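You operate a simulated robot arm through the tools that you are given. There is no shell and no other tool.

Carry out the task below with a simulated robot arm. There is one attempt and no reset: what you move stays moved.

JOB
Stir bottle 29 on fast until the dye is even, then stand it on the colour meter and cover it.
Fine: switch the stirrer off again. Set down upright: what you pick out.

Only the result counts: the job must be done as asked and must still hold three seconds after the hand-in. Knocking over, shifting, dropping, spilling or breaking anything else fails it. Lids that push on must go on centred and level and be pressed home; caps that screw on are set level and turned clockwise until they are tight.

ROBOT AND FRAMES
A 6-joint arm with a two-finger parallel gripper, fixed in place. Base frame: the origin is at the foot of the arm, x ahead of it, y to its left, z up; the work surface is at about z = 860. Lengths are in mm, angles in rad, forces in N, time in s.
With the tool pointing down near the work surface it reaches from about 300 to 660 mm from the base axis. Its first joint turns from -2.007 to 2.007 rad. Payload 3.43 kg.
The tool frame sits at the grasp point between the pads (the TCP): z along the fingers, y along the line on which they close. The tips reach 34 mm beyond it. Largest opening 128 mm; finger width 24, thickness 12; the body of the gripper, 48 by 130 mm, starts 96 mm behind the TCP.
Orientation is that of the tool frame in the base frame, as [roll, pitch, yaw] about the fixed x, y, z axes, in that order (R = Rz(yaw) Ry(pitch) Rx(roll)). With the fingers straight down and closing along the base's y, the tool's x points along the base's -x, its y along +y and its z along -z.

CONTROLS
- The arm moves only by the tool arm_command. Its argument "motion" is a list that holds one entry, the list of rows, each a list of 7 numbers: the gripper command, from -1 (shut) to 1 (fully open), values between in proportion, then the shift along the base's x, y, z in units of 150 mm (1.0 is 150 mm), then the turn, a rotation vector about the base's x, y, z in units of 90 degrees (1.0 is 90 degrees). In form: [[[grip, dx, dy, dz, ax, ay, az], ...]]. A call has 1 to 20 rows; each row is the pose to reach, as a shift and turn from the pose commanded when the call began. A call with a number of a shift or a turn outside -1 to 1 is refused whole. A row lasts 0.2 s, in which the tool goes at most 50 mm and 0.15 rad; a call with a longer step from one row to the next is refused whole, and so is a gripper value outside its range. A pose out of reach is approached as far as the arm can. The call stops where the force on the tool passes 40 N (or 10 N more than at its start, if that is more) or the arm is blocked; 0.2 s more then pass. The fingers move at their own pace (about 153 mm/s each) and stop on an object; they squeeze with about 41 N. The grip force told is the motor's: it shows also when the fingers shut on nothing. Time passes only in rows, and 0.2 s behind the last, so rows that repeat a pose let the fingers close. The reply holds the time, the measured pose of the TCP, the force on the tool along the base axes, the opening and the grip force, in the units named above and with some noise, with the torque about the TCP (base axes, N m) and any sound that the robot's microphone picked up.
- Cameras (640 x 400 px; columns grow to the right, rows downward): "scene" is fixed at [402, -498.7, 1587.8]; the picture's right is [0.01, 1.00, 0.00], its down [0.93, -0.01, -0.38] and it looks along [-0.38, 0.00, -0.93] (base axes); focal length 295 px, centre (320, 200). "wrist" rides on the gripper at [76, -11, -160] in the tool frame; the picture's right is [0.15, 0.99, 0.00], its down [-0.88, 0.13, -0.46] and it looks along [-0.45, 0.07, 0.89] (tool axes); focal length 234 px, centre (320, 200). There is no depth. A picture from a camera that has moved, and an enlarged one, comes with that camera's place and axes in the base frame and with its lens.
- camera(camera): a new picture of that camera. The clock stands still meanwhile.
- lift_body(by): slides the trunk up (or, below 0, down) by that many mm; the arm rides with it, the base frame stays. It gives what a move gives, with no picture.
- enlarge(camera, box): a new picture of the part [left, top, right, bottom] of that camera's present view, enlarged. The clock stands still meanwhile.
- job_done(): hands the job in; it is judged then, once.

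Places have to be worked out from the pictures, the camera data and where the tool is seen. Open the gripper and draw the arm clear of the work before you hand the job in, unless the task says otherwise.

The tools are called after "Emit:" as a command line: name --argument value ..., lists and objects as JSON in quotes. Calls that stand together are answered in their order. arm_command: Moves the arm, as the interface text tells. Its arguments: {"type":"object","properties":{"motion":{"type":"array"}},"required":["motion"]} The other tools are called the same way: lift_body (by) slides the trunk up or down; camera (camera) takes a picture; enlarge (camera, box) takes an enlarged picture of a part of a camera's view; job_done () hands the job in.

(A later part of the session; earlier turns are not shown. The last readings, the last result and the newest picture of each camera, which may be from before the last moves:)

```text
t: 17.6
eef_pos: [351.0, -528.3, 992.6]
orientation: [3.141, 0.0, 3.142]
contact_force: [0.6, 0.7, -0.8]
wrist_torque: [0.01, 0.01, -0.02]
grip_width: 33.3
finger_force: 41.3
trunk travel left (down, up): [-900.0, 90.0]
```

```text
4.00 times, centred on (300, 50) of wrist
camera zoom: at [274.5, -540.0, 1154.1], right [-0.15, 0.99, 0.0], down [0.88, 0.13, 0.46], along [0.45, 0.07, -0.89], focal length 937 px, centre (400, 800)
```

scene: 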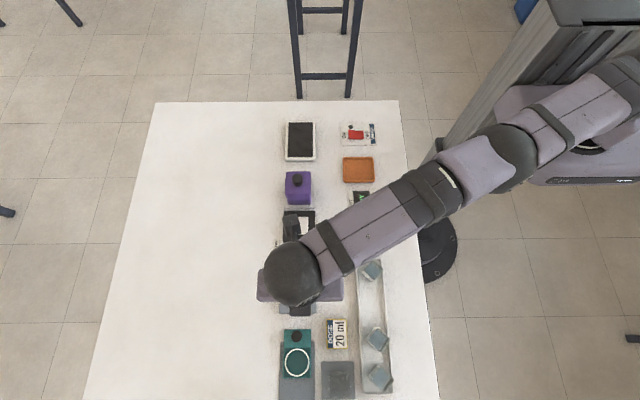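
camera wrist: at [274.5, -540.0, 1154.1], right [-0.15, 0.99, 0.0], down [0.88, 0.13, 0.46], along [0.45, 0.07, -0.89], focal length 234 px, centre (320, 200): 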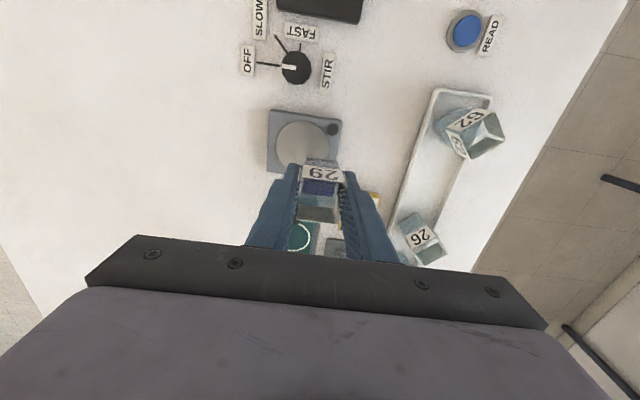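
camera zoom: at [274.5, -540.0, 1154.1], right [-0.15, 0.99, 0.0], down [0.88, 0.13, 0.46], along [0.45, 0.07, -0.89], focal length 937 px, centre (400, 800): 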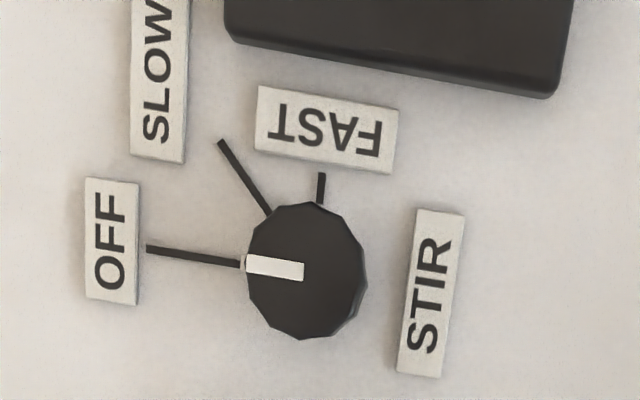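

I refine the stirrer centre to about (349, -549) and move above it.

Emit:
arm_command --motion '[[[-1, -0.003, -0.03, 0, 0, 0, 0], [-1, -0.008, -0.08, 0, 0, 0, 0], [-1, -0.012, -0.12, 0, 0, 0, 0], [-1, -0.013, -0.138, 0, 0, 0, 0], [-1, -0.013, -0.138, -0.05, 0, 0, 0], [-1, -0.013, -0.138, -0.12, 0, 0, 0], [-1, -0.013, -0.138, -0.2, 0, 0, 0], [-1, -0.013, -0.138, -0.25, 0, 0, 0], [-1, -0.013, -0.138, -0.28, 0, 0, 0], [-1, -0.013, -0.138, -0.28, 0, 0, 0]]]'

Emit:
camera --camera "wrist"

Emit:
enlarge --camera "wrist" --box '[240, 120, 400, 220]'

Emit:
enlarge --camera "scene" --box '[250, 260, 346, 320]'

```text
t: 19.8
eef_pos: [340.9, -534.8, 961.6]
orientation: [3.141, 0.0, -3.141]
contact_force: [-0.8, -1.7, 0.7]
wrist_torque: [0.0, -0.01, -0.02]
grip_width: 33.0
finger_force: 40.8
out of reach, approached as far as the arm can: row 1, 2, 3, 4, 5, 6, 7, 8, 9, 10
trunk travel left (down, up): [-900.0, 90.0]
```

```text
taken
camera wrist: at [264.6, -545.8, 1123.0], right [-0.15, 0.99, 0.0], down [0.88, 0.13, 0.46], along [0.45, 0.07, -0.89], focal length 234 px, centre (320, 200)
```

wrist: 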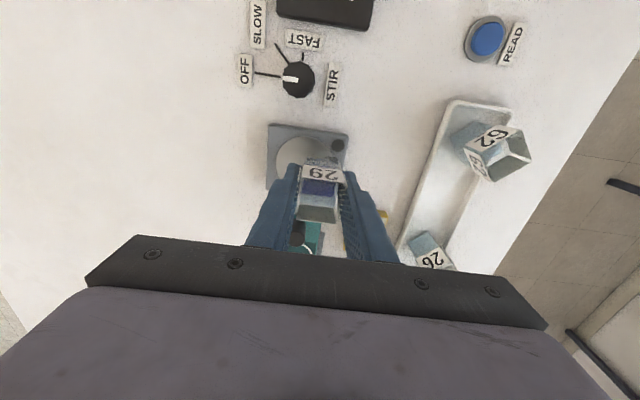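

```text
4.00 times, centred on (320, 170) of wrist
camera zoom: at [264.6, -545.8, 1123.0], right [-0.15, 0.99, 0.0], down [0.88, 0.13, 0.46], along [0.45, 0.07, -0.89], focal length 937 px, centre (320, 320)
```

zoom: 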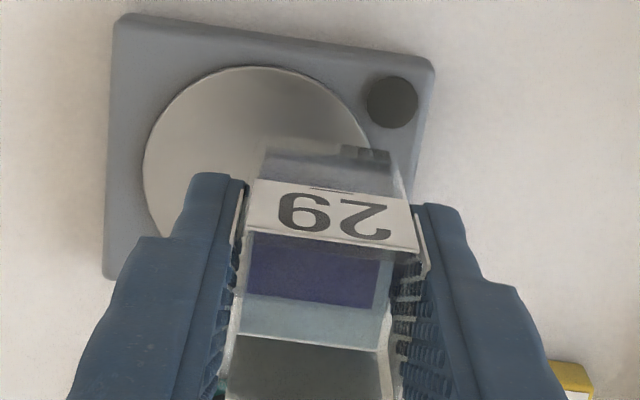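

```text
6.67 times, centred on (298, 290) of scene
camera zoom: at [402.0, -498.7, 1587.8], right [0.01, 1.0, 0.0], down [0.93, -0.01, -0.38], along [-0.38, 0.0, -0.93], focal length 1968 px, centre (467, -400)
```

zoom: 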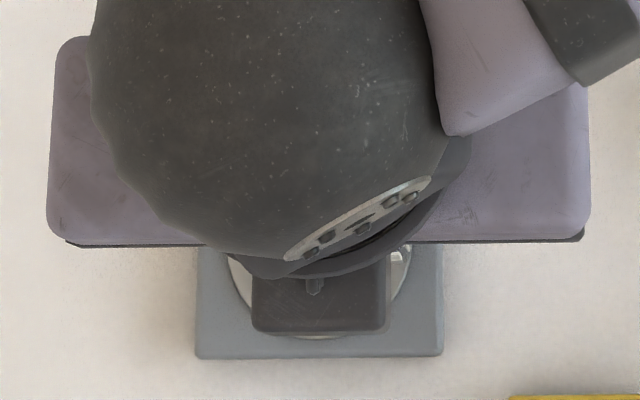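

The arm runs out of reach at a radius of about 634 here, while the stirrer centre needs 650. I back off a little radially and up, to see what the commanded reference is and then test the reach with a different trunk height.

Emit:
arm_command --motion '[[[-1, -0.03, 0.05, 0.05, 0, 0, 0], [-1, -0.06, 0.1, 0.1, 0, 0, 0], [-1, -0.1, 0.16, 0.15, 0, 0, 0], [-1, -0.14, 0.22, 0.2, 0, 0, 0], [-1, -0.16, 0.25, 0.2, 0, 0, 0], [-1, -0.16, 0.25, 0.2, 0, 0, 0]]]'

```text
t: 21.2
eef_pos: [316.0, -498.0, 992.2]
orientation: [-3.141, 0.001, -3.141]
contact_force: [0.8, 0.1, -0.2]
wrist_torque: [-0.03, 0.02, -0.03]
grip_width: 33.2
finger_force: 40.7
trunk travel left (down, up): [-900.0, 90.0]
```

The reference is the achieved pose. Now I raise the trunk 60 mm as a reach test (the arm will work lower relative to the shoulder).

Emit:
lift_body --by 60

Emit:
arm_command --motion '[[[-1, 0, 0, -0.06, 0, 0, 0], [-1, 0, 0, -0.14, 0, 0, 0], [-1, 0, 0, -0.22, 0, 0, 0], [-1, 0, 0, -0.3, 0, 0, 0], [-1, 0, 0, -0.38, 0, 0, 0], [-1, 0, 0, -0.46, 0, 0, 0], [-1, 0, 0, -0.54, 0, 0, 0], [-1, 0, 0, -0.58, 0, 0, 0], [-1, 0.03, -0.05, -0.6, 0, 0, 0], [-1, 0.08, -0.12, -0.6, 0, 0, 0], [-1, 0.13, -0.2, -0.6, 0, 0, 0], [-1, 0.18, -0.28, -0.6, 0, 0, 0], [-1, 0.22, -0.34, -0.6, 0, 0, 0], [-1, 0.22, -0.34, -0.6, 0, 0, 0], [-1, 0.22, -0.34, -0.6, 0, 0, 0]]]'

```text
t: 22.2
eef_pos: [315.3, -497.3, 1052.4]
orientation: [3.141, -0.002, 3.141]
contact_force: [0.2, 0.7, -0.2]
wrist_torque: [0.03, 0.03, -0.01]
grip_width: 33.1
finger_force: 40.6
trunk travel left (down, up): [-960.0, 30.0]
```

```text
t: 25.4
eef_pos: [337.9, -532.7, 964.4]
orientation: [3.141, 0.001, -3.141]
contact_force: [-0.6, 0.2, -0.8]
wrist_torque: [0.02, -0.02, 0.02]
grip_width: 33.0
finger_force: 40.5
out of reach, approached as far as the arm can: row 12, 13, 14, 15
trunk travel left (down, up): [-960.0, 30.0]
```

With the trunk raised the limit is ~631, so straight-down reach tops out around 635. I'll place the bottle with a slight (~3°) outward tilt about the finger axis, with the fingers closing across the radial direction so it settles flat. First I back off and up, then bring the trunk to a better height.

Emit:
arm_command --motion '[[[-1, -0.03, 0.05, 0.05, 0, 0, -0.02], [-1, -0.08, 0.12, 0.12, 0, 0, -0.06], [-1, -0.13, 0.2, 0.2, 0, 0, -0.12], [-1, -0.16, 0.25, 0.3, 0, 0, -0.18], [-1, -0.16, 0.25, 0.4, 0, 0, -0.24], [-1, -0.16, 0.25, 0.5, 0, 0, -0.3], [-1, -0.16, 0.25, 0.6, 0, 0, -0.36], [-1, -0.16, 0.25, 0.7, 0, 0, -0.42], [-1, -0.16, 0.25, 0.8, 0, 0, -0.48], [-1, -0.16, 0.25, 0.88, 0, 0, -0.54], [-1, -0.16, 0.25, 0.93, 0, 0, -0.6], [-1, -0.16, 0.25, 0.93, 0, 0, -0.639], [-1, -0.16, 0.25, 0.93, 0, 0, -0.639]]]'

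Emit:
lift_body --by -110

Emit:
camera --camera "wrist"

```text
t: 28.2
eef_pos: [335.5, -527.9, 1110.7]
orientation: [3.141, -0.004, 2.136]
contact_force: [0.1, 0.2, -0.8]
wrist_torque: [0.03, -0.01, -0.02]
grip_width: 32.9
finger_force: 41.1
out of reach, approached as far as the arm can: row 1, 2, 3, 4, 5, 6, 7, 8, 9, 10, 11, 12, 13
trunk travel left (down, up): [-960.0, 30.0]
```

```text
t: 29.6
eef_pos: [334.4, -529.2, 1000.7]
orientation: [3.141, -0.003, 2.14]
contact_force: [0.7, 0.0, -0.8]
wrist_torque: [-0.02, -0.03, 0.0]
grip_width: 33.1
finger_force: 40.5
trunk travel left (down, up): [-850.0, 140.0]
```

```text
taken
camera wrist: at [284.0, -470.3, 1162.7], right [0.76, 0.65, 0.0], down [0.58, -0.67, 0.45], along [0.3, -0.34, -0.89], focal length 234 px, centre (320, 200)
```

wrist: 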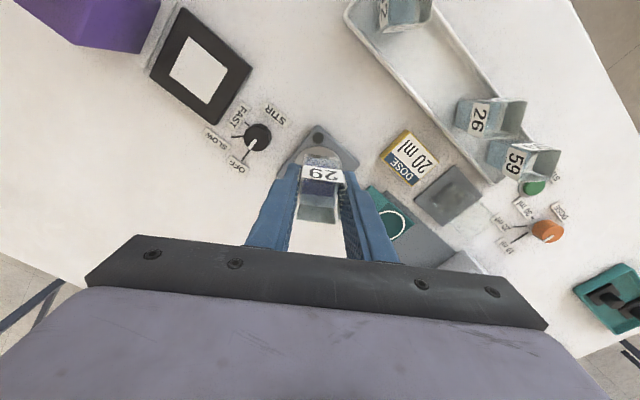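

The arm did not retract as told near the limit. I test a small inward move from here to see how it behaves now.

Emit:
arm_command --motion '[[[-1, -0.02, 0.03, 0, 0, 0, 0], [-1, -0.05, 0.08, 0, 0, 0, 0], [-1, -0.08, 0.13, 0, 0, 0, 0], [-1, -0.1, 0.16, 0, 0, 0, 0], [-1, -0.1, 0.16, 0, 0, 0, 0]]]'

```text
t: 30.8
eef_pos: [333.8, -528.7, 1001.8]
orientation: [3.141, -0.004, 2.139]
contact_force: [-0.2, 0.2, -0.8]
wrist_torque: [0.01, -0.02, 0.0]
grip_width: 32.8
finger_force: 41.4
out of reach, approached as far as the arm can: row 1, 2, 3, 4, 5
trunk travel left (down, up): [-850.0, 140.0]
```

It's stuck near the straight-elbow configuration; the earlier escape worked after a downward motion. I try moving down 40 mm combined with inward (bottle base stays above 900).

Emit:
arm_command --motion '[[[-1, -0.01, 0.016, -0.06, 0, 0, 0], [-1, -0.03, 0.05, -0.12, 0, 0, 0], [-1, -0.05, 0.08, -0.18, 0, 0, 0], [-1, -0.08, 0.13, -0.24, 0, 0, 0], [-1, -0.1, 0.16, -0.27, 0, 0, 0], [-1, -0.1, 0.16, -0.27, 0, 0, 0]]]'

Emit:
camera --camera "scene"

```text
t: 32.2
eef_pos: [331.7, -532.5, 965.9]
orientation: [-3.141, -0.005, 2.138]
contact_force: [0.1, -0.4, -0.3]
wrist_torque: [-0.02, 0.01, 0.01]
grip_width: 33.2
finger_force: 41.1
out of reach, approached as far as the arm can: row 1, 2, 3, 4, 5, 6
trunk travel left (down, up): [-850.0, 140.0]
```

```text
taken
```

scene: 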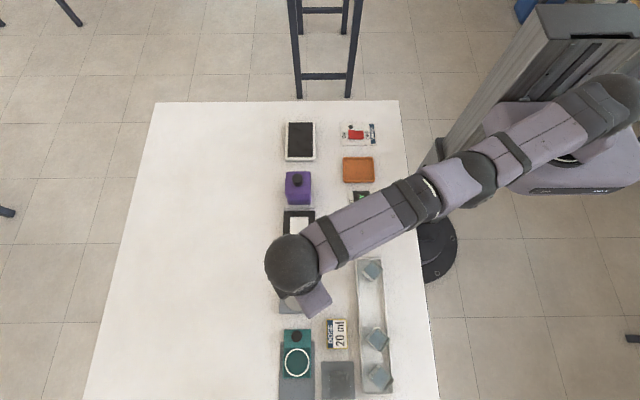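

Still pinned at the same radius. I send a zero-shift row to see whether the reference pose itself is counted as out of reach.

Emit:
arm_command --motion '[[[-1, 0, 0, 0, 0, 0, 0]]]'

Emit:
arm_command --motion '[[[-1, 0, 0, 0.1, 0, 0, 0], [-1, 0, 0, 0.1, 0, 0, 0]]]'

```text
t: 32.6
eef_pos: [332.6, -533.1, 965.5]
orientation: [3.141, -0.004, 2.139]
contact_force: [-0.3, -0.2, -0.7]
wrist_torque: [-0.01, 0.02, 0.01]
grip_width: 33.1
finger_force: 40.9
trunk travel left (down, up): [-850.0, 140.0]
```

```text
t: 33.2
eef_pos: [333.8, -532.0, 980.0]
orientation: [3.14, -0.005, 2.137]
contact_force: [0.3, 0.1, -0.3]
wrist_torque: [0.0, -0.01, -0.02]
grip_width: 33.2
finger_force: 40.9
trunk travel left (down, up): [-850.0, 140.0]
```

Those are reachable. Now I try a pure, small inward radial step.

Emit:
arm_command --motion '[[[-1, -0.01, 0.017, 0, 0, 0, 0], [-1, -0.02, 0.034, 0, 0, 0, 0], [-1, -0.03, 0.05, 0, 0, 0, 0], [-1, -0.03, 0.05, 0, 0, 0, 0]]]'

```text
t: 34.2
eef_pos: [332.9, -530.7, 980.9]
orientation: [3.141, -0.006, 2.138]
contact_force: [-0.7, -0.5, 0.3]
wrist_torque: [-0.03, 0.0, -0.04]
grip_width: 33.1
finger_force: 40.7
out of reach, approached as far as the arm can: row 2, 3, 4
trunk travel left (down, up): [-850.0, 140.0]
```

Inward motion is blocked while vertical works: the elbow likely went through straight to its limited side. I'll go up, press outward to the limit, then move down (which bends the elbow the right way), and then inward.

Emit:
arm_command --motion '[[[-1, 0, 0, 0.1, 0, 0, 0], [-1, 0, 0, 0.2, 0, 0, 0], [-1, 0, 0, 0.3, 0, 0, 0], [-1, 0, 0, 0.4, 0, 0, 0], [-1, 0.03, -0.05, 0.4, 0, 0, 0], [-1, 0.06, -0.1, 0.4, 0, 0, 0], [-1, 0.1, -0.16, 0.4, 0, 0, 0], [-1, 0.1, -0.16, 0.3, 0, 0, 0], [-1, 0.1, -0.16, 0.2, 0, 0, 0], [-1, 0.1, -0.16, 0.1, 0, 0, 0], [-1, 0.1, -0.16, 0.0, 0, 0, 0], [-1, 0.1, -0.16, -0.05, 0, 0, 0], [-1, 0.06, -0.1, -0.08, 0, 0, 0], [-1, 0.02, -0.04, -0.1, 0, 0, 0], [-1, -0.02, 0.03, -0.12, 0, 0, 0], [-1, -0.06, 0.1, -0.12, 0, 0, 0], [-1, -0.1, 0.16, -0.12, 0, 0, 0], [-1, -0.1, 0.16, -0.12, 0, 0, 0]]]'

```text
t: 38.0
eef_pos: [333.4, -532.8, 961.9]
orientation: [-3.141, -0.005, 2.137]
contact_force: [-0.5, 0.2, -0.8]
wrist_torque: [0.0, 0.0, -0.03]
grip_width: 33.1
finger_force: 40.1
out of reach, approached as far as the arm can: row 3, 4, 5, 6, 7, 8, 9, 10, 11, 12, 13, 15, 16, 17, 18
trunk travel left (down, up): [-850.0, 140.0]
```

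Still held in a narrow radius band. I look closely at the arm in the scene view to understand its configuration.

Emit:
enlarge --camera "scene" --box '[240, 0, 640, 320]'

Emit:
camera --camera "wrist"

```text
1.25 times, centred on (440, 160) of scene
camera zoom: at [402.0, -498.7, 1587.8], right [0.01, 1.0, 0.0], down [0.93, -0.01, -0.38], along [-0.38, 0.0, -0.93], focal length 369 px, centre (170, 250)
```

zoom: 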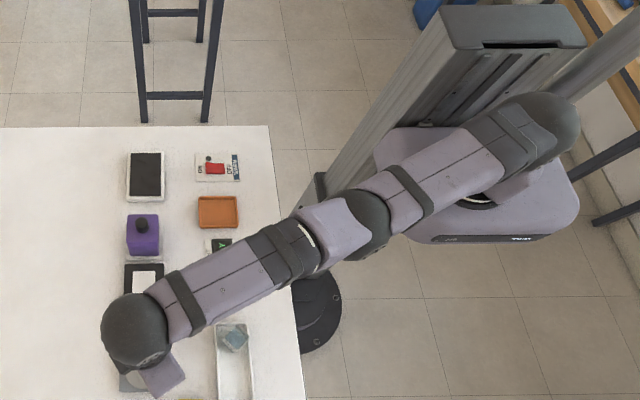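

```text
taken
camera wrist: at [283.0, -475.3, 1124.4], right [0.76, 0.65, 0.0], down [0.58, -0.67, 0.45], along [0.3, -0.34, -0.89], focal length 234 px, centre (320, 200)
```

wrist: 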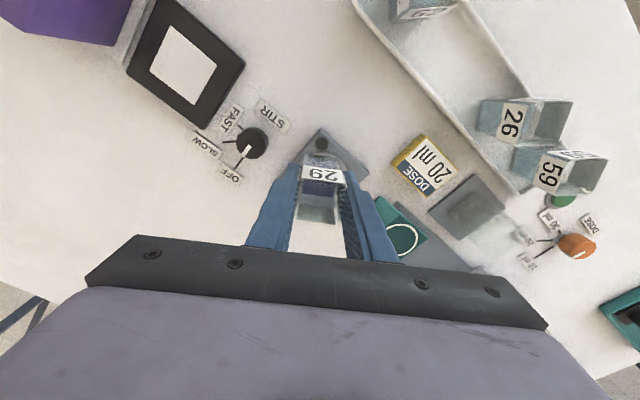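

I test whether the solver is merely slow near the singularity: hold a small inward target (9 mm) for many rows.

Emit:
arm_command --motion '[[[-1, -0.03, 0.05, 0, 0, 0, 0], [-1, -0.03, 0.05, 0, 0, 0, 0], [-1, -0.03, 0.05, 0, 0, 0, 0], [-1, -0.03, 0.05, 0, 0, 0, 0], [-1, -0.03, 0.05, 0, 0, 0, 0], [-1, -0.03, 0.05, 0, 0, 0, 0], [-1, -0.03, 0.05, 0, 0, 0, 0], [-1, -0.03, 0.05, 0, 0, 0, 0], [-1, -0.03, 0.05, 0, 0, 0, 0], [-1, -0.03, 0.05, 0, 0, 0, 0]]]'

```text
t: 40.2
eef_pos: [332.6, -532.4, 963.2]
orientation: [3.141, -0.004, 2.138]
contact_force: [0.6, -0.3, -0.2]
wrist_torque: [0.02, 0.03, 0.03]
grip_width: 33.0
finger_force: 40.8
out of reach, approached as far as the arm can: row 1, 2, 3, 4, 5, 6, 7, 8, 9, 10
trunk travel left (down, up): [-850.0, 140.0]
```

The arm sits in a narrow band, so I'll use the trunk for vertical motion, which leaves the joints alone. First I raise the trunk 50 mm for clearance.

Emit:
lift_body --by 50

```text
t: 41.1
eef_pos: [333.0, -533.3, 1012.0]
orientation: [3.14, -0.004, 2.139]
contact_force: [0.0, 0.0, -0.7]
wrist_torque: [0.0, 0.01, 0.02]
grip_width: 33.2
finger_force: 40.8
trunk travel left (down, up): [-900.0, 90.0]
```

Now I tilt the fingertips outward by 4° about the finger axis while moving the TCP outward 15 mm (the wrist stays about in place).

Emit:
arm_command --motion '[[[-1, 0.013, -0.021, 0, -0.0094, -0.006, 0], [-1, 0.026, -0.042, 0, -0.0188, -0.012, 0], [-1, 0.039, -0.063, 0, -0.0281, -0.0179, 0], [-1, 0.053, -0.085, 0, -0.0375, -0.0239, 0], [-1, 0.053, -0.085, 0, -0.0375, -0.0239, 0]]]'

```text
t: 42.3
eef_pos: [342.4, -546.3, 1012.6]
orientation: [-3.14, 0.064, 2.138]
contact_force: [-0.6, 0.3, -0.9]
wrist_torque: [-0.01, 0.0, 0.03]
grip_width: 33.0
finger_force: 41.3
trunk travel left (down, up): [-900.0, 90.0]
```

That works without limits. I shift +5 mm in x so that the bottle's base comes over the plate centre, and look at it.

Emit:
arm_command --motion '[[[-1, 0.01, 0, 0, 0, 0, 0], [-1, 0.02, 0, 0, 0, 0, 0], [-1, 0.033, 0, 0, 0, 0, 0], [-1, 0.033, 0, 0, 0, 0, 0]]]'

Emit:
enlarge --camera "wrist" --box '[240, 110, 400, 210]'

Emit:
enlarge --camera "scene" --box '[250, 250, 346, 310]'

```text
t: 43.3
eef_pos: [346.3, -545.3, 1012.0]
orientation: [-3.14, 0.063, 2.138]
contact_force: [0.9, 0.0, -0.4]
wrist_torque: [0.03, 0.0, 0.0]
grip_width: 32.9
finger_force: 40.9
trunk travel left (down, up): [-900.0, 90.0]
```

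```text
4.00 times, centred on (320, 160) of wrist
camera zoom: at [290.4, -478.9, 1168.2], right [0.76, 0.65, -0.01], down [0.57, -0.65, 0.51], along [0.33, -0.39, -0.86], focal length 937 px, centre (320, 360)
```

zoom: 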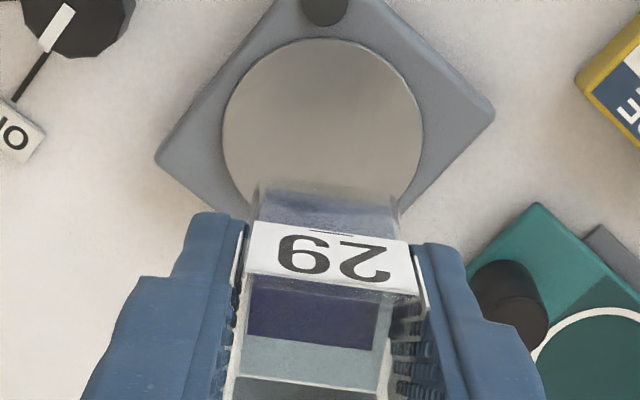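

```text
6.67 times, centred on (298, 280) of scene
camera zoom: at [402.0, -498.7, 1587.8], right [0.01, 1.0, 0.0], down [0.93, -0.01, -0.38], along [-0.38, 0.0, -0.93], focal length 1968 px, centre (467, -333)
```

zoom: 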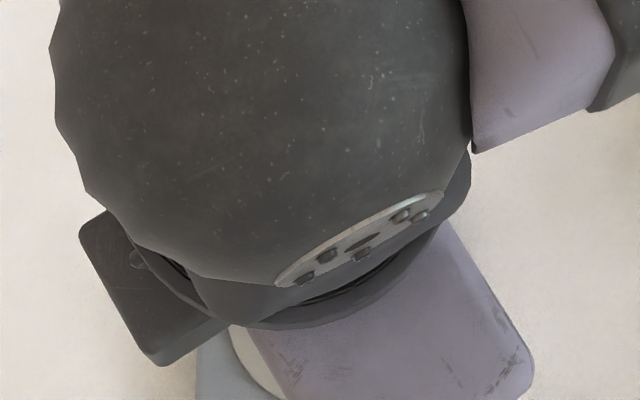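

The plate centre computes to (348.6, -548.4) and the bottle's base to (348.1, -548.6): well centred. I lower with the trunk by 65 mm.

Emit:
lift_body --by -65

Emit:
enlarge --camera "wrist" --box '[240, 110, 400, 210]'

```text
t: 44.4
eef_pos: [346.0, -545.7, 946.8]
orientation: [3.141, 0.064, 2.138]
contact_force: [0.1, 1.0, -0.5]
wrist_torque: [0.0, 0.01, -0.04]
grip_width: 33.1
finger_force: 40.8
trunk travel left (down, up): [-835.0, 155.0]
```

```text
4.00 times, centred on (320, 160) of wrist
camera zoom: at [290.2, -478.9, 1103.3], right [0.76, 0.65, -0.01], down [0.57, -0.65, 0.51], along [0.33, -0.39, -0.86], focal length 937 px, centre (320, 360)
```

zoom: 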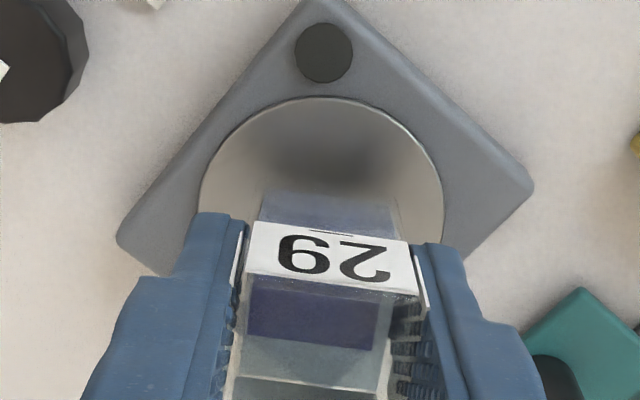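

The bottle's shadow is close beneath it. I lower in small steps, watching the force.

Emit:
lift_body --by -8

Emit:
lift_body --by -3

```text
t: 45.0
eef_pos: [347.5, -545.7, 938.6]
orientation: [3.141, 0.064, 2.139]
contact_force: [-0.7, 0.4, -1.1]
wrist_torque: [0.01, -0.02, -0.02]
grip_width: 33.1
finger_force: 41.3
trunk travel left (down, up): [-827.0, 163.0]
```

```text
t: 45.5
eef_pos: [347.7, -545.1, 935.2]
orientation: [-3.141, 0.065, 2.138]
contact_force: [-0.6, 0.2, -0.4]
wrist_torque: [0.01, 0.04, 0.03]
grip_width: 32.9
finger_force: 40.7
trunk travel left (down, up): [-824.0, 166.0]
```

No contact yet at z≈935. I continue with 2 mm steps.

Emit:
lift_body --by -2

Emit:
lift_body --by -1.5

Emit:
enlarge --camera "wrist" --box '[260, 130, 380, 205]'

```text
t: 46.0
eef_pos: [346.7, -545.2, 933.6]
orientation: [3.141, 0.065, 2.139]
contact_force: [0.2, 0.3, -0.6]
wrist_torque: [-0.03, -0.05, 0.02]
grip_width: 33.1
finger_force: 41.2
trunk travel left (down, up): [-822.0, 168.0]
```

```text
t: 46.5
eef_pos: [346.0, -545.2, 933.6]
orientation: [3.141, 0.066, 2.138]
contact_force: [-0.2, -0.1, -0.2]
wrist_torque: [-0.02, 0.02, 0.02]
grip_width: 32.8
finger_force: 41.2
trunk travel left (down, up): [-821.0, 169.0]
```

```text
5.33 times, centred on (320, 168) of wrist
camera zoom: at [290.3, -478.9, 1088.8], right [0.76, 0.65, -0.01], down [0.57, -0.65, 0.51], along [0.33, -0.39, -0.86], focal length 1249 px, centre (320, 373)
```

zoom: 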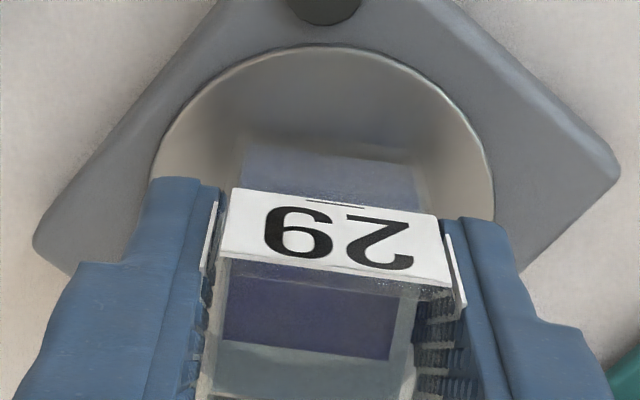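

Still free. I continue downward by 1–2 mm steps.

Emit:
lift_body --by -1

Emit:
lift_body --by -1

Emit:
lift_body --by -1

```text
t: 47.0
eef_pos: [346.5, -546.0, 931.3]
orientation: [3.141, 0.063, 2.138]
contact_force: [0.5, -0.7, -0.2]
wrist_torque: [0.0, 0.0, -0.01]
grip_width: 33.2
finger_force: 41.7
trunk travel left (down, up): [-820.0, 170.0]
```

```text
t: 47.5
eef_pos: [346.5, -545.8, 932.3]
orientation: [3.141, 0.067, 2.139]
contact_force: [0.0, -0.5, 3.0]
wrist_torque: [0.05, 0.02, 0.04]
grip_width: 33.1
finger_force: 41.3
trunk travel left (down, up): [-819.0, 171.0]
```

```text
t: 48.0
eef_pos: [346.1, -544.8, 931.9]
orientation: [3.142, 0.069, 2.138]
contact_force: [-0.5, -0.7, 7.4]
wrist_torque: [0.07, 0.04, 0.0]
grip_width: 33.2
finger_force: 40.9
trunk travel left (down, up): [-818.0, 172.0]
```

Contact at 7 N. I release by opening the fingers modestly (to ~60 mm).

Emit:
arm_command --motion '[[[-0.3, 0, 0, 0, 0, 0, 0], [-0.1, 0, 0, 0, 0, 0, 0], [-0.05, 0, 0, 0, 0, 0, 0], [-0.05, 0, 0, 0, 0, 0, 0]]]'

Emit:
enlarge --camera "wrist" --box '[240, 110, 400, 210]'

```text
t: 49.0
eef_pos: [346.8, -545.6, 929.8]
orientation: [3.14, 0.065, 2.138]
contact_force: [-0.6, 0.2, -1.0]
wrist_torque: [-0.02, 0.0, 0.02]
grip_width: 60.7
finger_force: 0.0
trunk travel left (down, up): [-818.0, 172.0]
```

```text
4.00 times, centred on (320, 160) of wrist
camera zoom: at [290.3, -478.9, 1085.8], right [0.76, 0.65, -0.01], down [0.57, -0.65, 0.51], along [0.33, -0.39, -0.86], focal length 937 px, centre (320, 360)
```

zoom: 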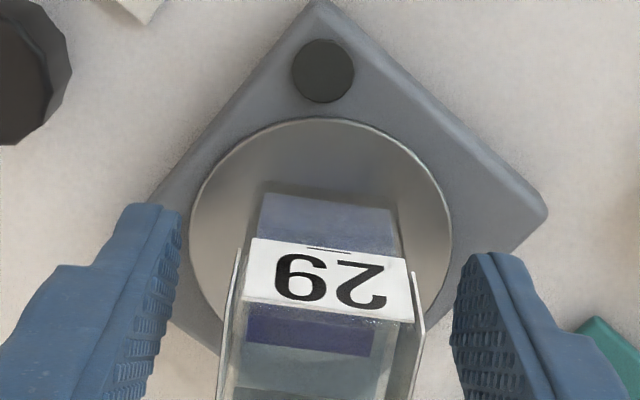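

The bottle stands on the plate. I raise the trunk 110 mm to clear it, then look from above.

Emit:
lift_body --by 110

Emit:
camera --camera "wrist"

Emit:
enlarge --camera "wrist" --box '[240, 90, 400, 190]'

```text
t: 50.5
eef_pos: [344.4, -545.5, 1040.6]
orientation: [3.141, 0.066, 2.139]
contact_force: [-0.8, -0.2, -0.3]
wrist_torque: [-0.02, 0.01, 0.01]
grip_width: 61.0
finger_force: 0.0
trunk travel left (down, up): [-928.0, 62.0]
```

```text
taken
camera wrist: at [290.3, -478.9, 1195.7], right [0.76, 0.65, -0.01], down [0.57, -0.65, 0.51], along [0.33, -0.39, -0.86], focal length 234 px, centre (320, 200)
```

wrist: 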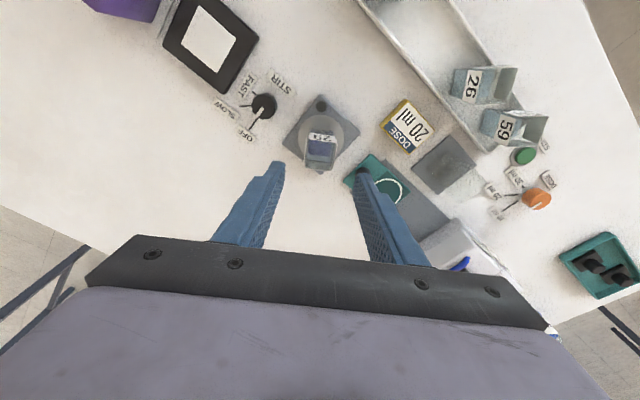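

```text
4.00 times, centred on (320, 140) of wrist
camera zoom: at [290.3, -478.9, 1195.7], right [0.76, 0.65, -0.01], down [0.57, -0.65, 0.51], along [0.33, -0.39, -0.86], focal length 937 px, centre (320, 440)
```

zoom: 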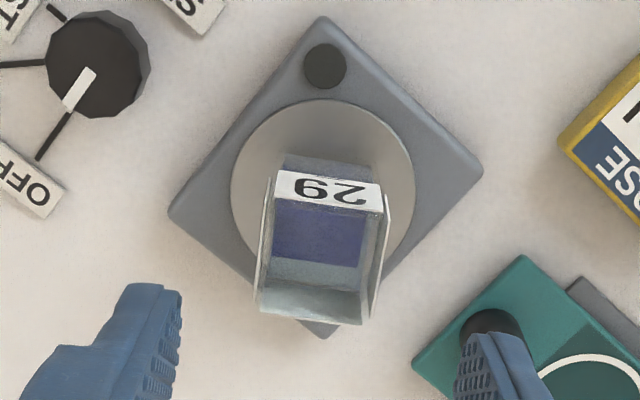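

The bottle stands properly centred on the stirrer. With an empty gripper I now try to bring the elbow back: tilt the fingertips inward by 10° while moving the TCP inward so the wrist passes near full extension.

Emit:
arm_command --motion '[[[-0.05, -0.016, 0.025, 0, 0.0117, 0.0075, 0], [-0.05, -0.032, 0.05, 0, 0.0234, 0.015, 0], [-0.05, -0.048, 0.076, 0, 0.0351, 0.0224, 0], [-0.05, -0.064, 0.101, 0, 0.0468, 0.03, 0], [-0.05, -0.08, 0.127, 0, 0.0585, 0.0373, 0], [-0.05, -0.095, 0.152, 0, 0.0703, 0.0448, 0], [-0.05, -0.11, 0.178, 0, 0.082, 0.0522, 0], [-0.05, -0.127, 0.203, 0, 0.0937, 0.0597, 0], [-0.05, -0.127, 0.203, 0, 0.0937, 0.0597, 0]]]'

```text
t: 52.5
eef_pos: [324.2, -511.6, 1039.8]
orientation: [-3.141, -0.109, 2.137]
contact_force: [-0.7, -0.4, -0.6]
wrist_torque: [0.0, 0.02, -0.03]
grip_width: 60.9
finger_force: 0.0
out of reach, approached as far as the arm can: row 6, 7, 8, 9
trunk travel left (down, up): [-928.0, 62.0]
```

The wrist is now at full extension (limit reached from inside). I keep tilting inward by 5° and then command a further 20 mm inward.

Emit:
arm_command --motion '[[[-0.05, -0.025, 0.04, 0, 0.015, 0.0095, 0], [-0.05, -0.05, 0.08, 0, 0.03, 0.019, 0], [-0.05, -0.075, 0.12, 0, 0.042, 0.027, 0], [-0.05, -0.1, 0.16, 0, 0.047, 0.03, 0], [-0.05, -0.125, 0.2, 0, 0.047, 0.03, 0], [-0.05, -0.15, 0.24, 0, 0.047, 0.03, 0], [-0.05, -0.15, 0.24, 0, 0.047, 0.03, 0]]]'

```text
t: 54.0
eef_pos: [303.0, -474.8, 1039.7]
orientation: [-3.141, -0.196, 2.137]
contact_force: [0.5, -0.5, -0.1]
wrist_torque: [-0.01, 0.0, 0.01]
grip_width: 60.8
finger_force: 0.1
trunk travel left (down, up): [-928.0, 62.0]
```

No limit flags: the wrist radius is now about 616, so the elbow is back on its proper side. I straighten the tool to vertical, keeping the TCP in place.

Emit:
arm_command --motion '[[[-0.05, 0, 0, 0, -0.02, -0.0128, 0], [-0.05, 0, 0, 0, -0.04, -0.0255, 0], [-0.05, 0, 0, 0, -0.06, -0.0383, 0], [-0.05, 0, 0, 0, -0.08, -0.051, 0], [-0.05, 0, 0, 0, -0.095, -0.0605, 0], [-0.05, 0, 0, 0, -0.1053, -0.067, 0], [-0.05, 0, 0, 0, -0.1053, -0.067, 0]]]'

Emit:
camera --camera "wrist"

Emit:
enlarge --camera "wrist" --box '[240, 100, 400, 200]'

Emit:
enlarge --camera "scene" --box '[250, 255, 346, 315]'

```text
t: 55.6
eef_pos: [303.2, -475.0, 1038.4]
orientation: [3.141, 0.0, 2.137]
contact_force: [0.3, -0.1, 0.0]
wrist_torque: [0.01, 0.02, -0.02]
grip_width: 60.7
finger_force: 0.0
trunk travel left (down, up): [-928.0, 62.0]
```

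```text
taken
camera wrist: at [252.5, -416.5, 1201.2], right [0.76, 0.65, 0.0], down [0.58, -0.67, 0.46], along [0.3, -0.34, -0.89], focal length 234 px, centre (320, 200)
```

wrist: 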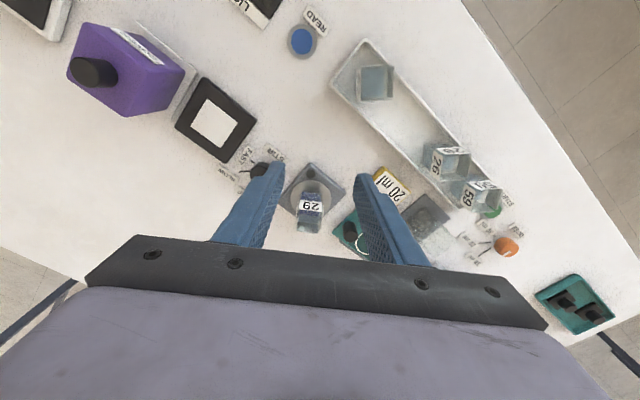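

```text
4.00 times, centred on (320, 150) of wrist
camera zoom: at [252.5, -416.5, 1201.2], right [0.76, 0.65, 0.0], down [0.58, -0.67, 0.46], along [0.3, -0.34, -0.89], focal length 937 px, centre (320, 400)
```

zoom: 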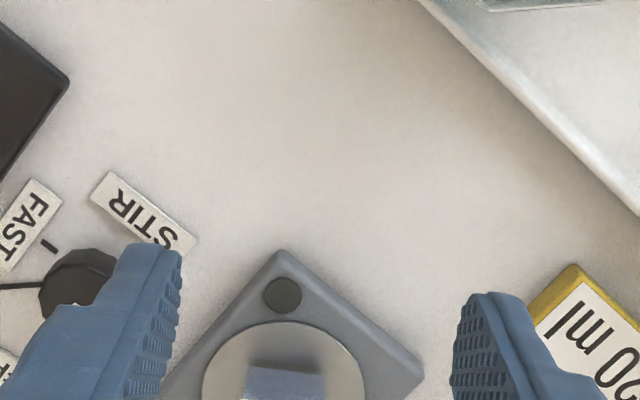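

```text
6.67 times, centred on (298, 285) of scene
camera zoom: at [402.0, -498.7, 1587.8], right [0.01, 1.0, 0.0], down [0.93, -0.01, -0.38], along [-0.38, 0.0, -0.93], focal length 1968 px, centre (467, -367)
```

zoom: 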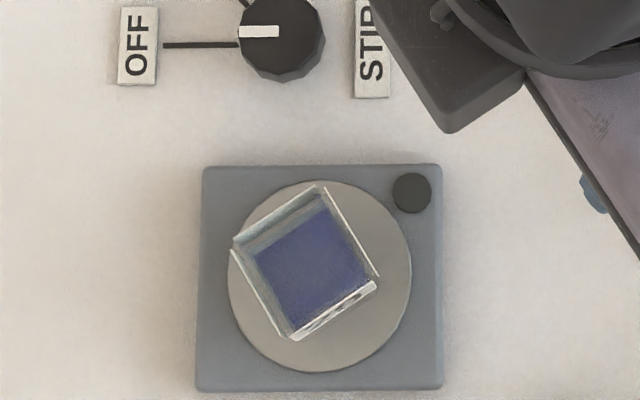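

Bottle 29 sits squarely on the plate, level. Next the dial: I lower the trunk 100 mm so that the arm has its best reach, then move over the dial with the fingers closing along y.

Emit:
lift_body --by -100

Emit:
arm_command --motion '[[[-0.3, 0, 0, 0.05, 0, 0, 0.09], [-0.3, 0, 0, 0.05, 0, 0, 0.18], [-0.3, -0.03, -0.06, 0.05, 0, 0, 0.27], [-0.3, -0.06, -0.13, 0.05, 0, 0, 0.36], [-0.3, -0.1, -0.2, 0.05, 0, 0, 0.45], [-0.3, -0.13, -0.27, 0.05, 0, 0, 0.54], [-0.3, -0.16, -0.34, 0.05, 0, 0, 0.6], [-0.3, -0.19, -0.42, 0.05, 0, 0, 0.639], [-0.3, -0.22, -0.5, 0.05, 0, 0, 0.639], [-0.3, -0.22, -0.5, 0.05, 0, 0, 0.639]]]'

Emit:
camera --camera "wrist"

Emit:
enlarge --camera "wrist" --box '[240, 130, 400, 230]'

```text
t: 57.0
eef_pos: [303.8, -473.4, 940.4]
orientation: [3.14, 0.0, 2.139]
contact_force: [0.2, -0.4, 0.0]
wrist_torque: [-0.01, 0.0, -0.01]
grip_width: 61.1
finger_force: 0.0
trunk travel left (down, up): [-828.0, 162.0]
```

```text
t: 59.2
eef_pos: [270.9, -549.7, 946.7]
orientation: [3.141, -0.002, -3.14]
contact_force: [0.0, -0.1, -0.1]
wrist_torque: [-0.01, 0.0, 0.01]
grip_width: 44.7
finger_force: 0.1
trunk travel left (down, up): [-828.0, 162.0]
```

```text
taken
camera wrist: at [194.7, -560.0, 1108.3], right [-0.15, 0.99, 0.0], down [0.88, 0.13, 0.45], along [0.45, 0.07, -0.89], focal length 234 px, centre (320, 200)
```

wrist: 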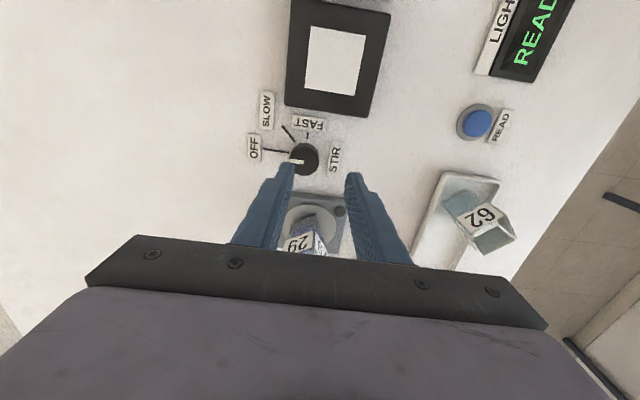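

```text
4.00 times, centred on (320, 180) of wrist
camera zoom: at [194.7, -560.0, 1108.3], right [-0.15, 0.99, 0.0], down [0.88, 0.13, 0.45], along [0.45, 0.07, -0.89], focal length 937 px, centre (320, 280)
```

zoom: 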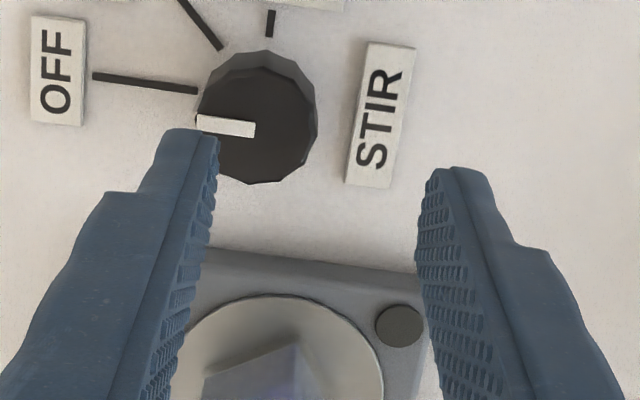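

The dial computes to about (267, -564.8). I move over it and lower to just above the knob for a check.

Emit:
arm_command --motion '[[[-0.3, -0.013, -0.05, 0, 0, 0, 0], [-0.3, -0.026, -0.103, 0, 0, 0, 0], [-0.3, -0.026, -0.103, -0.06, 0, 0, 0], [-0.3, -0.026, -0.103, -0.12, 0, 0, 0], [-0.3, -0.026, -0.103, -0.12, 0, 0, 0]]]'

Emit:
enlarge --camera "wrist" --box '[240, 130, 400, 230]'

Emit:
enlarge --camera "scene" --box '[240, 220, 352, 290]'

```text
t: 60.4
eef_pos: [265.5, -563.8, 929.3]
orientation: [-3.14, 0.0, 3.141]
contact_force: [0.1, 0.3, 0.1]
wrist_torque: [0.0, -0.02, 0.02]
grip_width: 44.9
finger_force: 0.1
trunk travel left (down, up): [-828.0, 162.0]
```

```text
4.00 times, centred on (320, 180) of wrist
camera zoom: at [189.6, -575.4, 1091.0], right [-0.15, 0.99, 0.0], down [0.88, 0.13, 0.45], along [0.45, 0.07, -0.89], focal length 937 px, centre (320, 280)
```

zoom: 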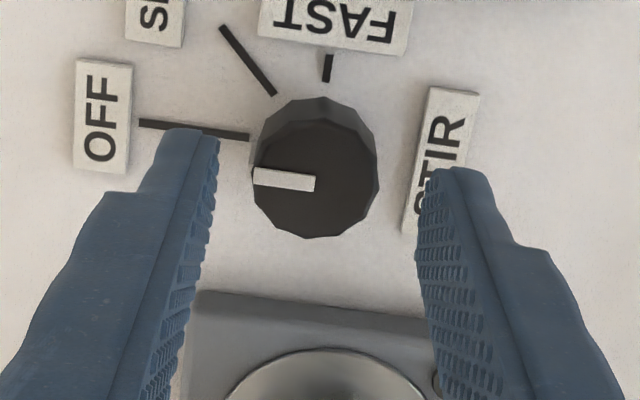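

```text
5.71 times, centred on (296, 255) of scene
camera zoom: at [402.0, -498.7, 1587.8], right [0.01, 1.0, 0.0], down [0.93, -0.01, -0.38], along [-0.38, 0.0, -0.93], focal length 1687 px, centre (457, -114)
```

zoom: 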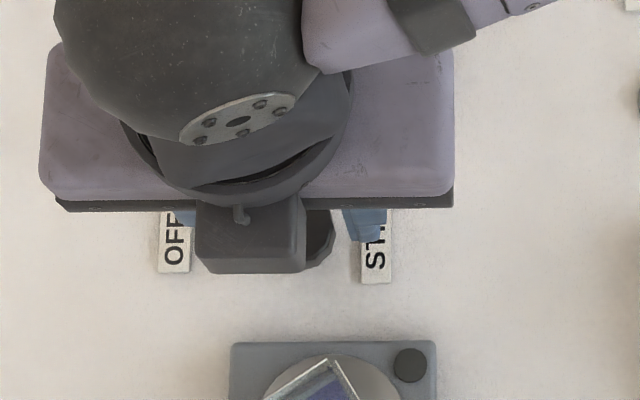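

The fingers straddle the knob evenly in y; a 2 mm x correction is due. I lower to TCP z≈905 (tips ≈871, above the label plates) with the fingers still open.

Emit:
arm_command --motion '[[[-0.3, 0.012, 0, -0.06, 0, 0, 0], [-0.3, 0.012, 0, -0.12, 0, 0, 0], [-0.3, 0.012, 0, -0.165, 0, 0, 0], [-0.3, 0.012, 0, -0.165, 0, 0, 0]]]'

Emit:
enlarge --camera "wrist" --box '[240, 130, 400, 230]'

```text
t: 61.4
eef_pos: [267.2, -564.0, 904.3]
orientation: [3.141, -0.001, 3.141]
contact_force: [0.0, -0.1, -0.1]
wrist_torque: [0.04, 0.0, 0.01]
grip_width: 44.9
finger_force: 0.1
trunk travel left (down, up): [-828.0, 162.0]
```

```text
4.00 times, centred on (320, 180) of wrist
camera zoom: at [191.7, -576.0, 1065.8], right [-0.15, 0.99, 0.0], down [0.88, 0.13, 0.45], along [0.45, 0.07, -0.89], focal length 937 px, centre (320, 280)
```

zoom: 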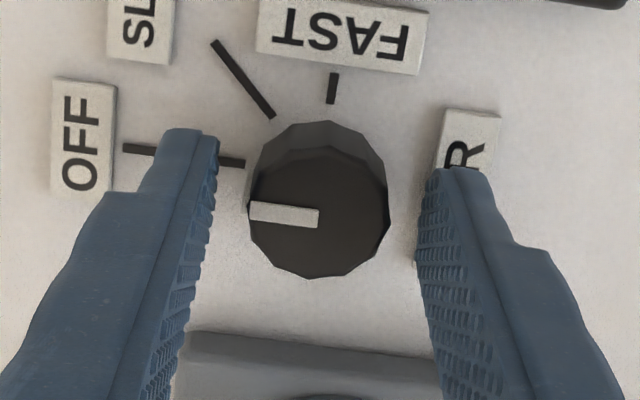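

The knob is centred within about 1 mm. I close on it.

Emit:
arm_command --motion '[[[-1, 0, 0, 0, 0, 0, 0], [-1, 0, 0, 0, 0, 0, 0], [-1, 0, 0, 0, 0, 0, 0]]]'

Emit:
enlarge --camera "wrist" --box '[240, 130, 400, 230]'

```text
t: 62.2
eef_pos: [265.8, -564.1, 904.5]
orientation: [-3.141, -0.001, -3.141]
contact_force: [0.3, -0.7, -1.7]
wrist_torque: [-0.3, -0.03, -0.02]
grip_width: 29.4
finger_force: 44.8
trunk travel left (down, up): [-828.0, 162.0]
```

```text
4.00 times, centred on (320, 180) of wrist
camera zoom: at [191.8, -576.2, 1065.8], right [-0.15, 0.99, 0.0], down [0.88, 0.13, 0.45], along [0.45, 0.07, -0.89], focal length 937 px, centre (320, 280)
```

zoom: 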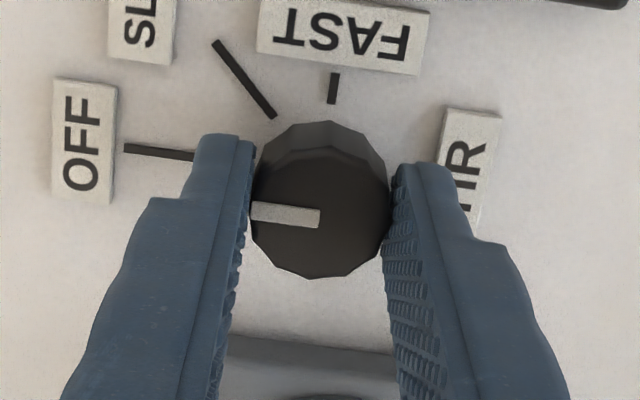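

Grip on the knob is firm. I turn it 90° clockwise seen from above (OFF → SLOW → FAST).

Emit:
arm_command --motion '[[[-1, 0, 0, 0, 0, 0, -0.08], [-1, 0, 0, 0, 0, 0, -0.16], [-1, 0, 0, 0, 0, 0, -0.24], [-1, 0, 0, 0, 0, 0, -0.32], [-1, 0, 0, 0, 0, 0, -0.4], [-1, 0, 0, 0, 0, 0, -0.48], [-1, 0, 0, 0, 0, 0, -0.56], [-1, 0, 0, 0, 0, 0, -0.64], [-1, 0, 0, 0, 0, 0, -0.72], [-1, 0, 0, 0, 0, 0, -0.8], [-1, 0, 0, 0, 0, 0, -0.88], [-1, 0, 0, 0, 0, 0, -0.95], [-1, 0, 0, 0, 0, 0, -1.0], [-1, 0, 0, 0, 0, 0, -1.0]]]'

Emit:
camera --camera "wrist"

Emit:
enlarge --camera "wrist" --box '[240, 130, 400, 230]'

```text
t: 65.2
eef_pos: [267.0, -563.7, 904.3]
orientation: [3.141, -0.001, 1.568]
contact_force: [0.4, -0.1, -4.2]
wrist_torque: [-0.61, -0.45, 0.16]
grip_width: 29.6
finger_force: 45.6
trunk travel left (down, up): [-828.0, 162.0]
```

```text
taken
camera wrist: at [256.4, -489.3, 1065.8], right [0.99, 0.14, 0.0], down [0.13, -0.88, 0.45], along [0.07, -0.45, -0.89], focal length 234 px, centre (320, 200)
```

wrist: 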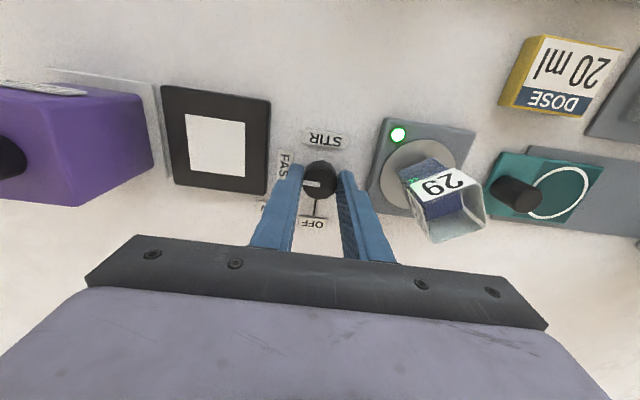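

```text
4.00 times, centred on (320, 180) of wrist
camera zoom: at [256.4, -489.3, 1065.8], right [0.99, 0.14, 0.0], down [0.13, -0.88, 0.45], along [0.07, -0.45, -0.89], focal length 937 px, centre (320, 280)
```

zoom: 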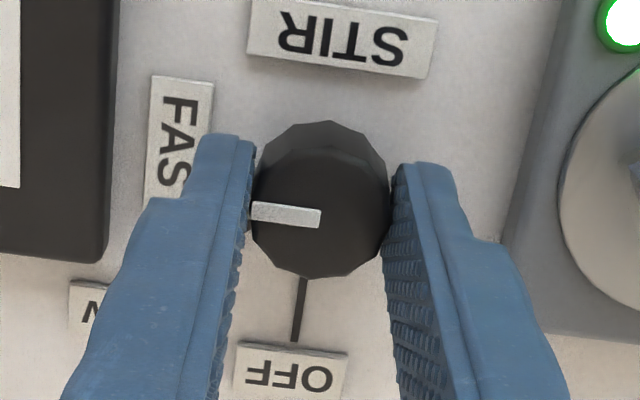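

The stirrer's LED is lit and the pointer is at FAST. I keep holding the dial and look at the dye in the bottle.

Emit:
enlarge --camera "wrist" --box '[364, 110, 516, 250]'

Emit:
enlarge --camera "scene" --box '[264, 270, 344, 320]'

```text
2.86 times, centred on (440, 180) of wrist
camera zoom: at [256.4, -489.3, 1065.8], right [0.99, 0.14, 0.0], down [0.13, -0.88, 0.45], along [0.07, -0.45, -0.89], focal length 669 px, centre (-23, 257)
```

zoom: 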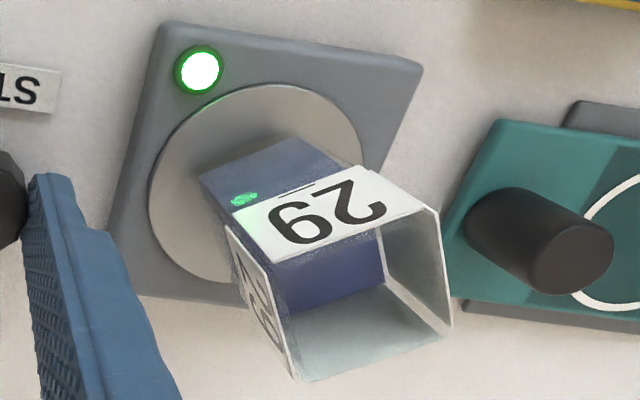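

```text
8.00 times, centred on (304, 295) of scene
camera zoom: at [402.0, -498.7, 1587.8], right [0.01, 1.0, 0.0], down [0.93, -0.01, -0.38], along [-0.38, 0.0, -0.93], focal length 2362 px, centre (448, -560)
```

zoom: 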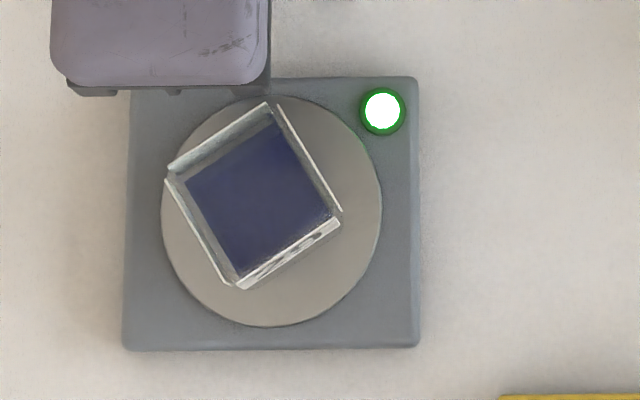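

I let 4 s pass while holding the dial at FAST, then compare the colour.

Emit:
arm_command --motion '[[[-1, 0, 0, 0, 0, 0, 0], [-1, 0, 0, 0, 0, 0, 0], [-1, 0, 0, 0, 0, 0, 0], [-1, 0, 0, 0, 0, 0, 0], [-1, 0, 0, 0, 0, 0, 0], [-1, 0, 0, 0, 0, 0, 0], [-1, 0, 0, 0, 0, 0, 0], [-1, 0, 0, 0, 0, 0, 0], [-1, 0, 0, 0, 0, 0, 0], [-1, 0, 0, 0, 0, 0, 0], [-1, 0, 0, 0, 0, 0, 0], [-1, 0, 0, 0, 0, 0, 0], [-1, 0, 0, 0, 0, 0, 0], [-1, 0, 0, 0, 0, 0, 0], [-1, 0, 0, 0, 0, 0, 0], [-1, 0, 0, 0, 0, 0, 0], [-1, 0, 0, 0, 0, 0, 0], [-1, 0, 0, 0, 0, 0, 0], [-1, 0, 0, 0, 0, 0, 0], [-1, 0, 0, 0, 0, 0, 0]]]'

Emit:
enlarge --camera "wrist" --box '[364, 110, 516, 250]'

Emit:
enlarge --camera "scene" --box '[264, 270, 344, 320]'

```text
t: 69.4
eef_pos: [267.8, -565.5, 904.2]
orientation: [3.141, -0.002, 1.572]
contact_force: [0.4, -0.3, -5.0]
wrist_torque: [-0.01, -0.42, 0.01]
grip_width: 29.3
finger_force: 44.8
trunk travel left (down, up): [-828.0, 162.0]
```

```text
2.86 times, centred on (440, 180) of wrist
camera zoom: at [256.3, -489.3, 1065.9], right [0.99, 0.15, 0.0], down [0.13, -0.88, 0.45], along [0.07, -0.45, -0.89], focal length 669 px, centre (-23, 257)
```

zoom: 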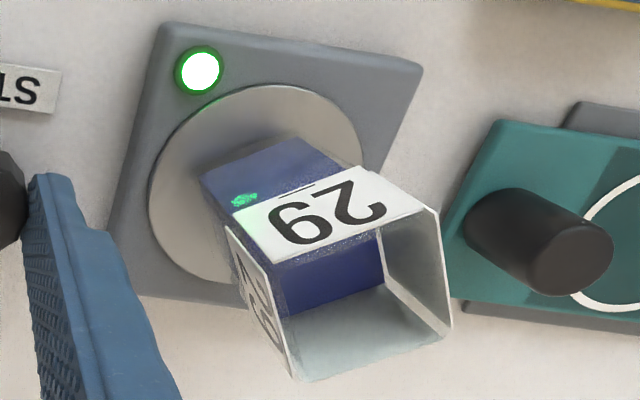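

```text
8.00 times, centred on (304, 295) of scene
camera zoom: at [402.0, -498.7, 1587.8], right [0.01, 1.0, 0.0], down [0.93, -0.01, -0.38], along [-0.38, 0.0, -0.93], focal length 2362 px, centre (448, -560)
```

zoom: 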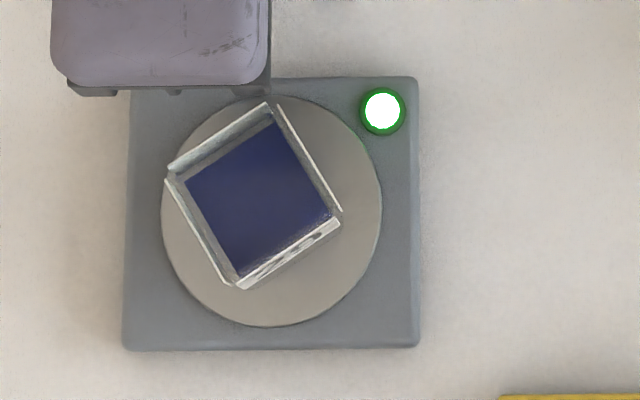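

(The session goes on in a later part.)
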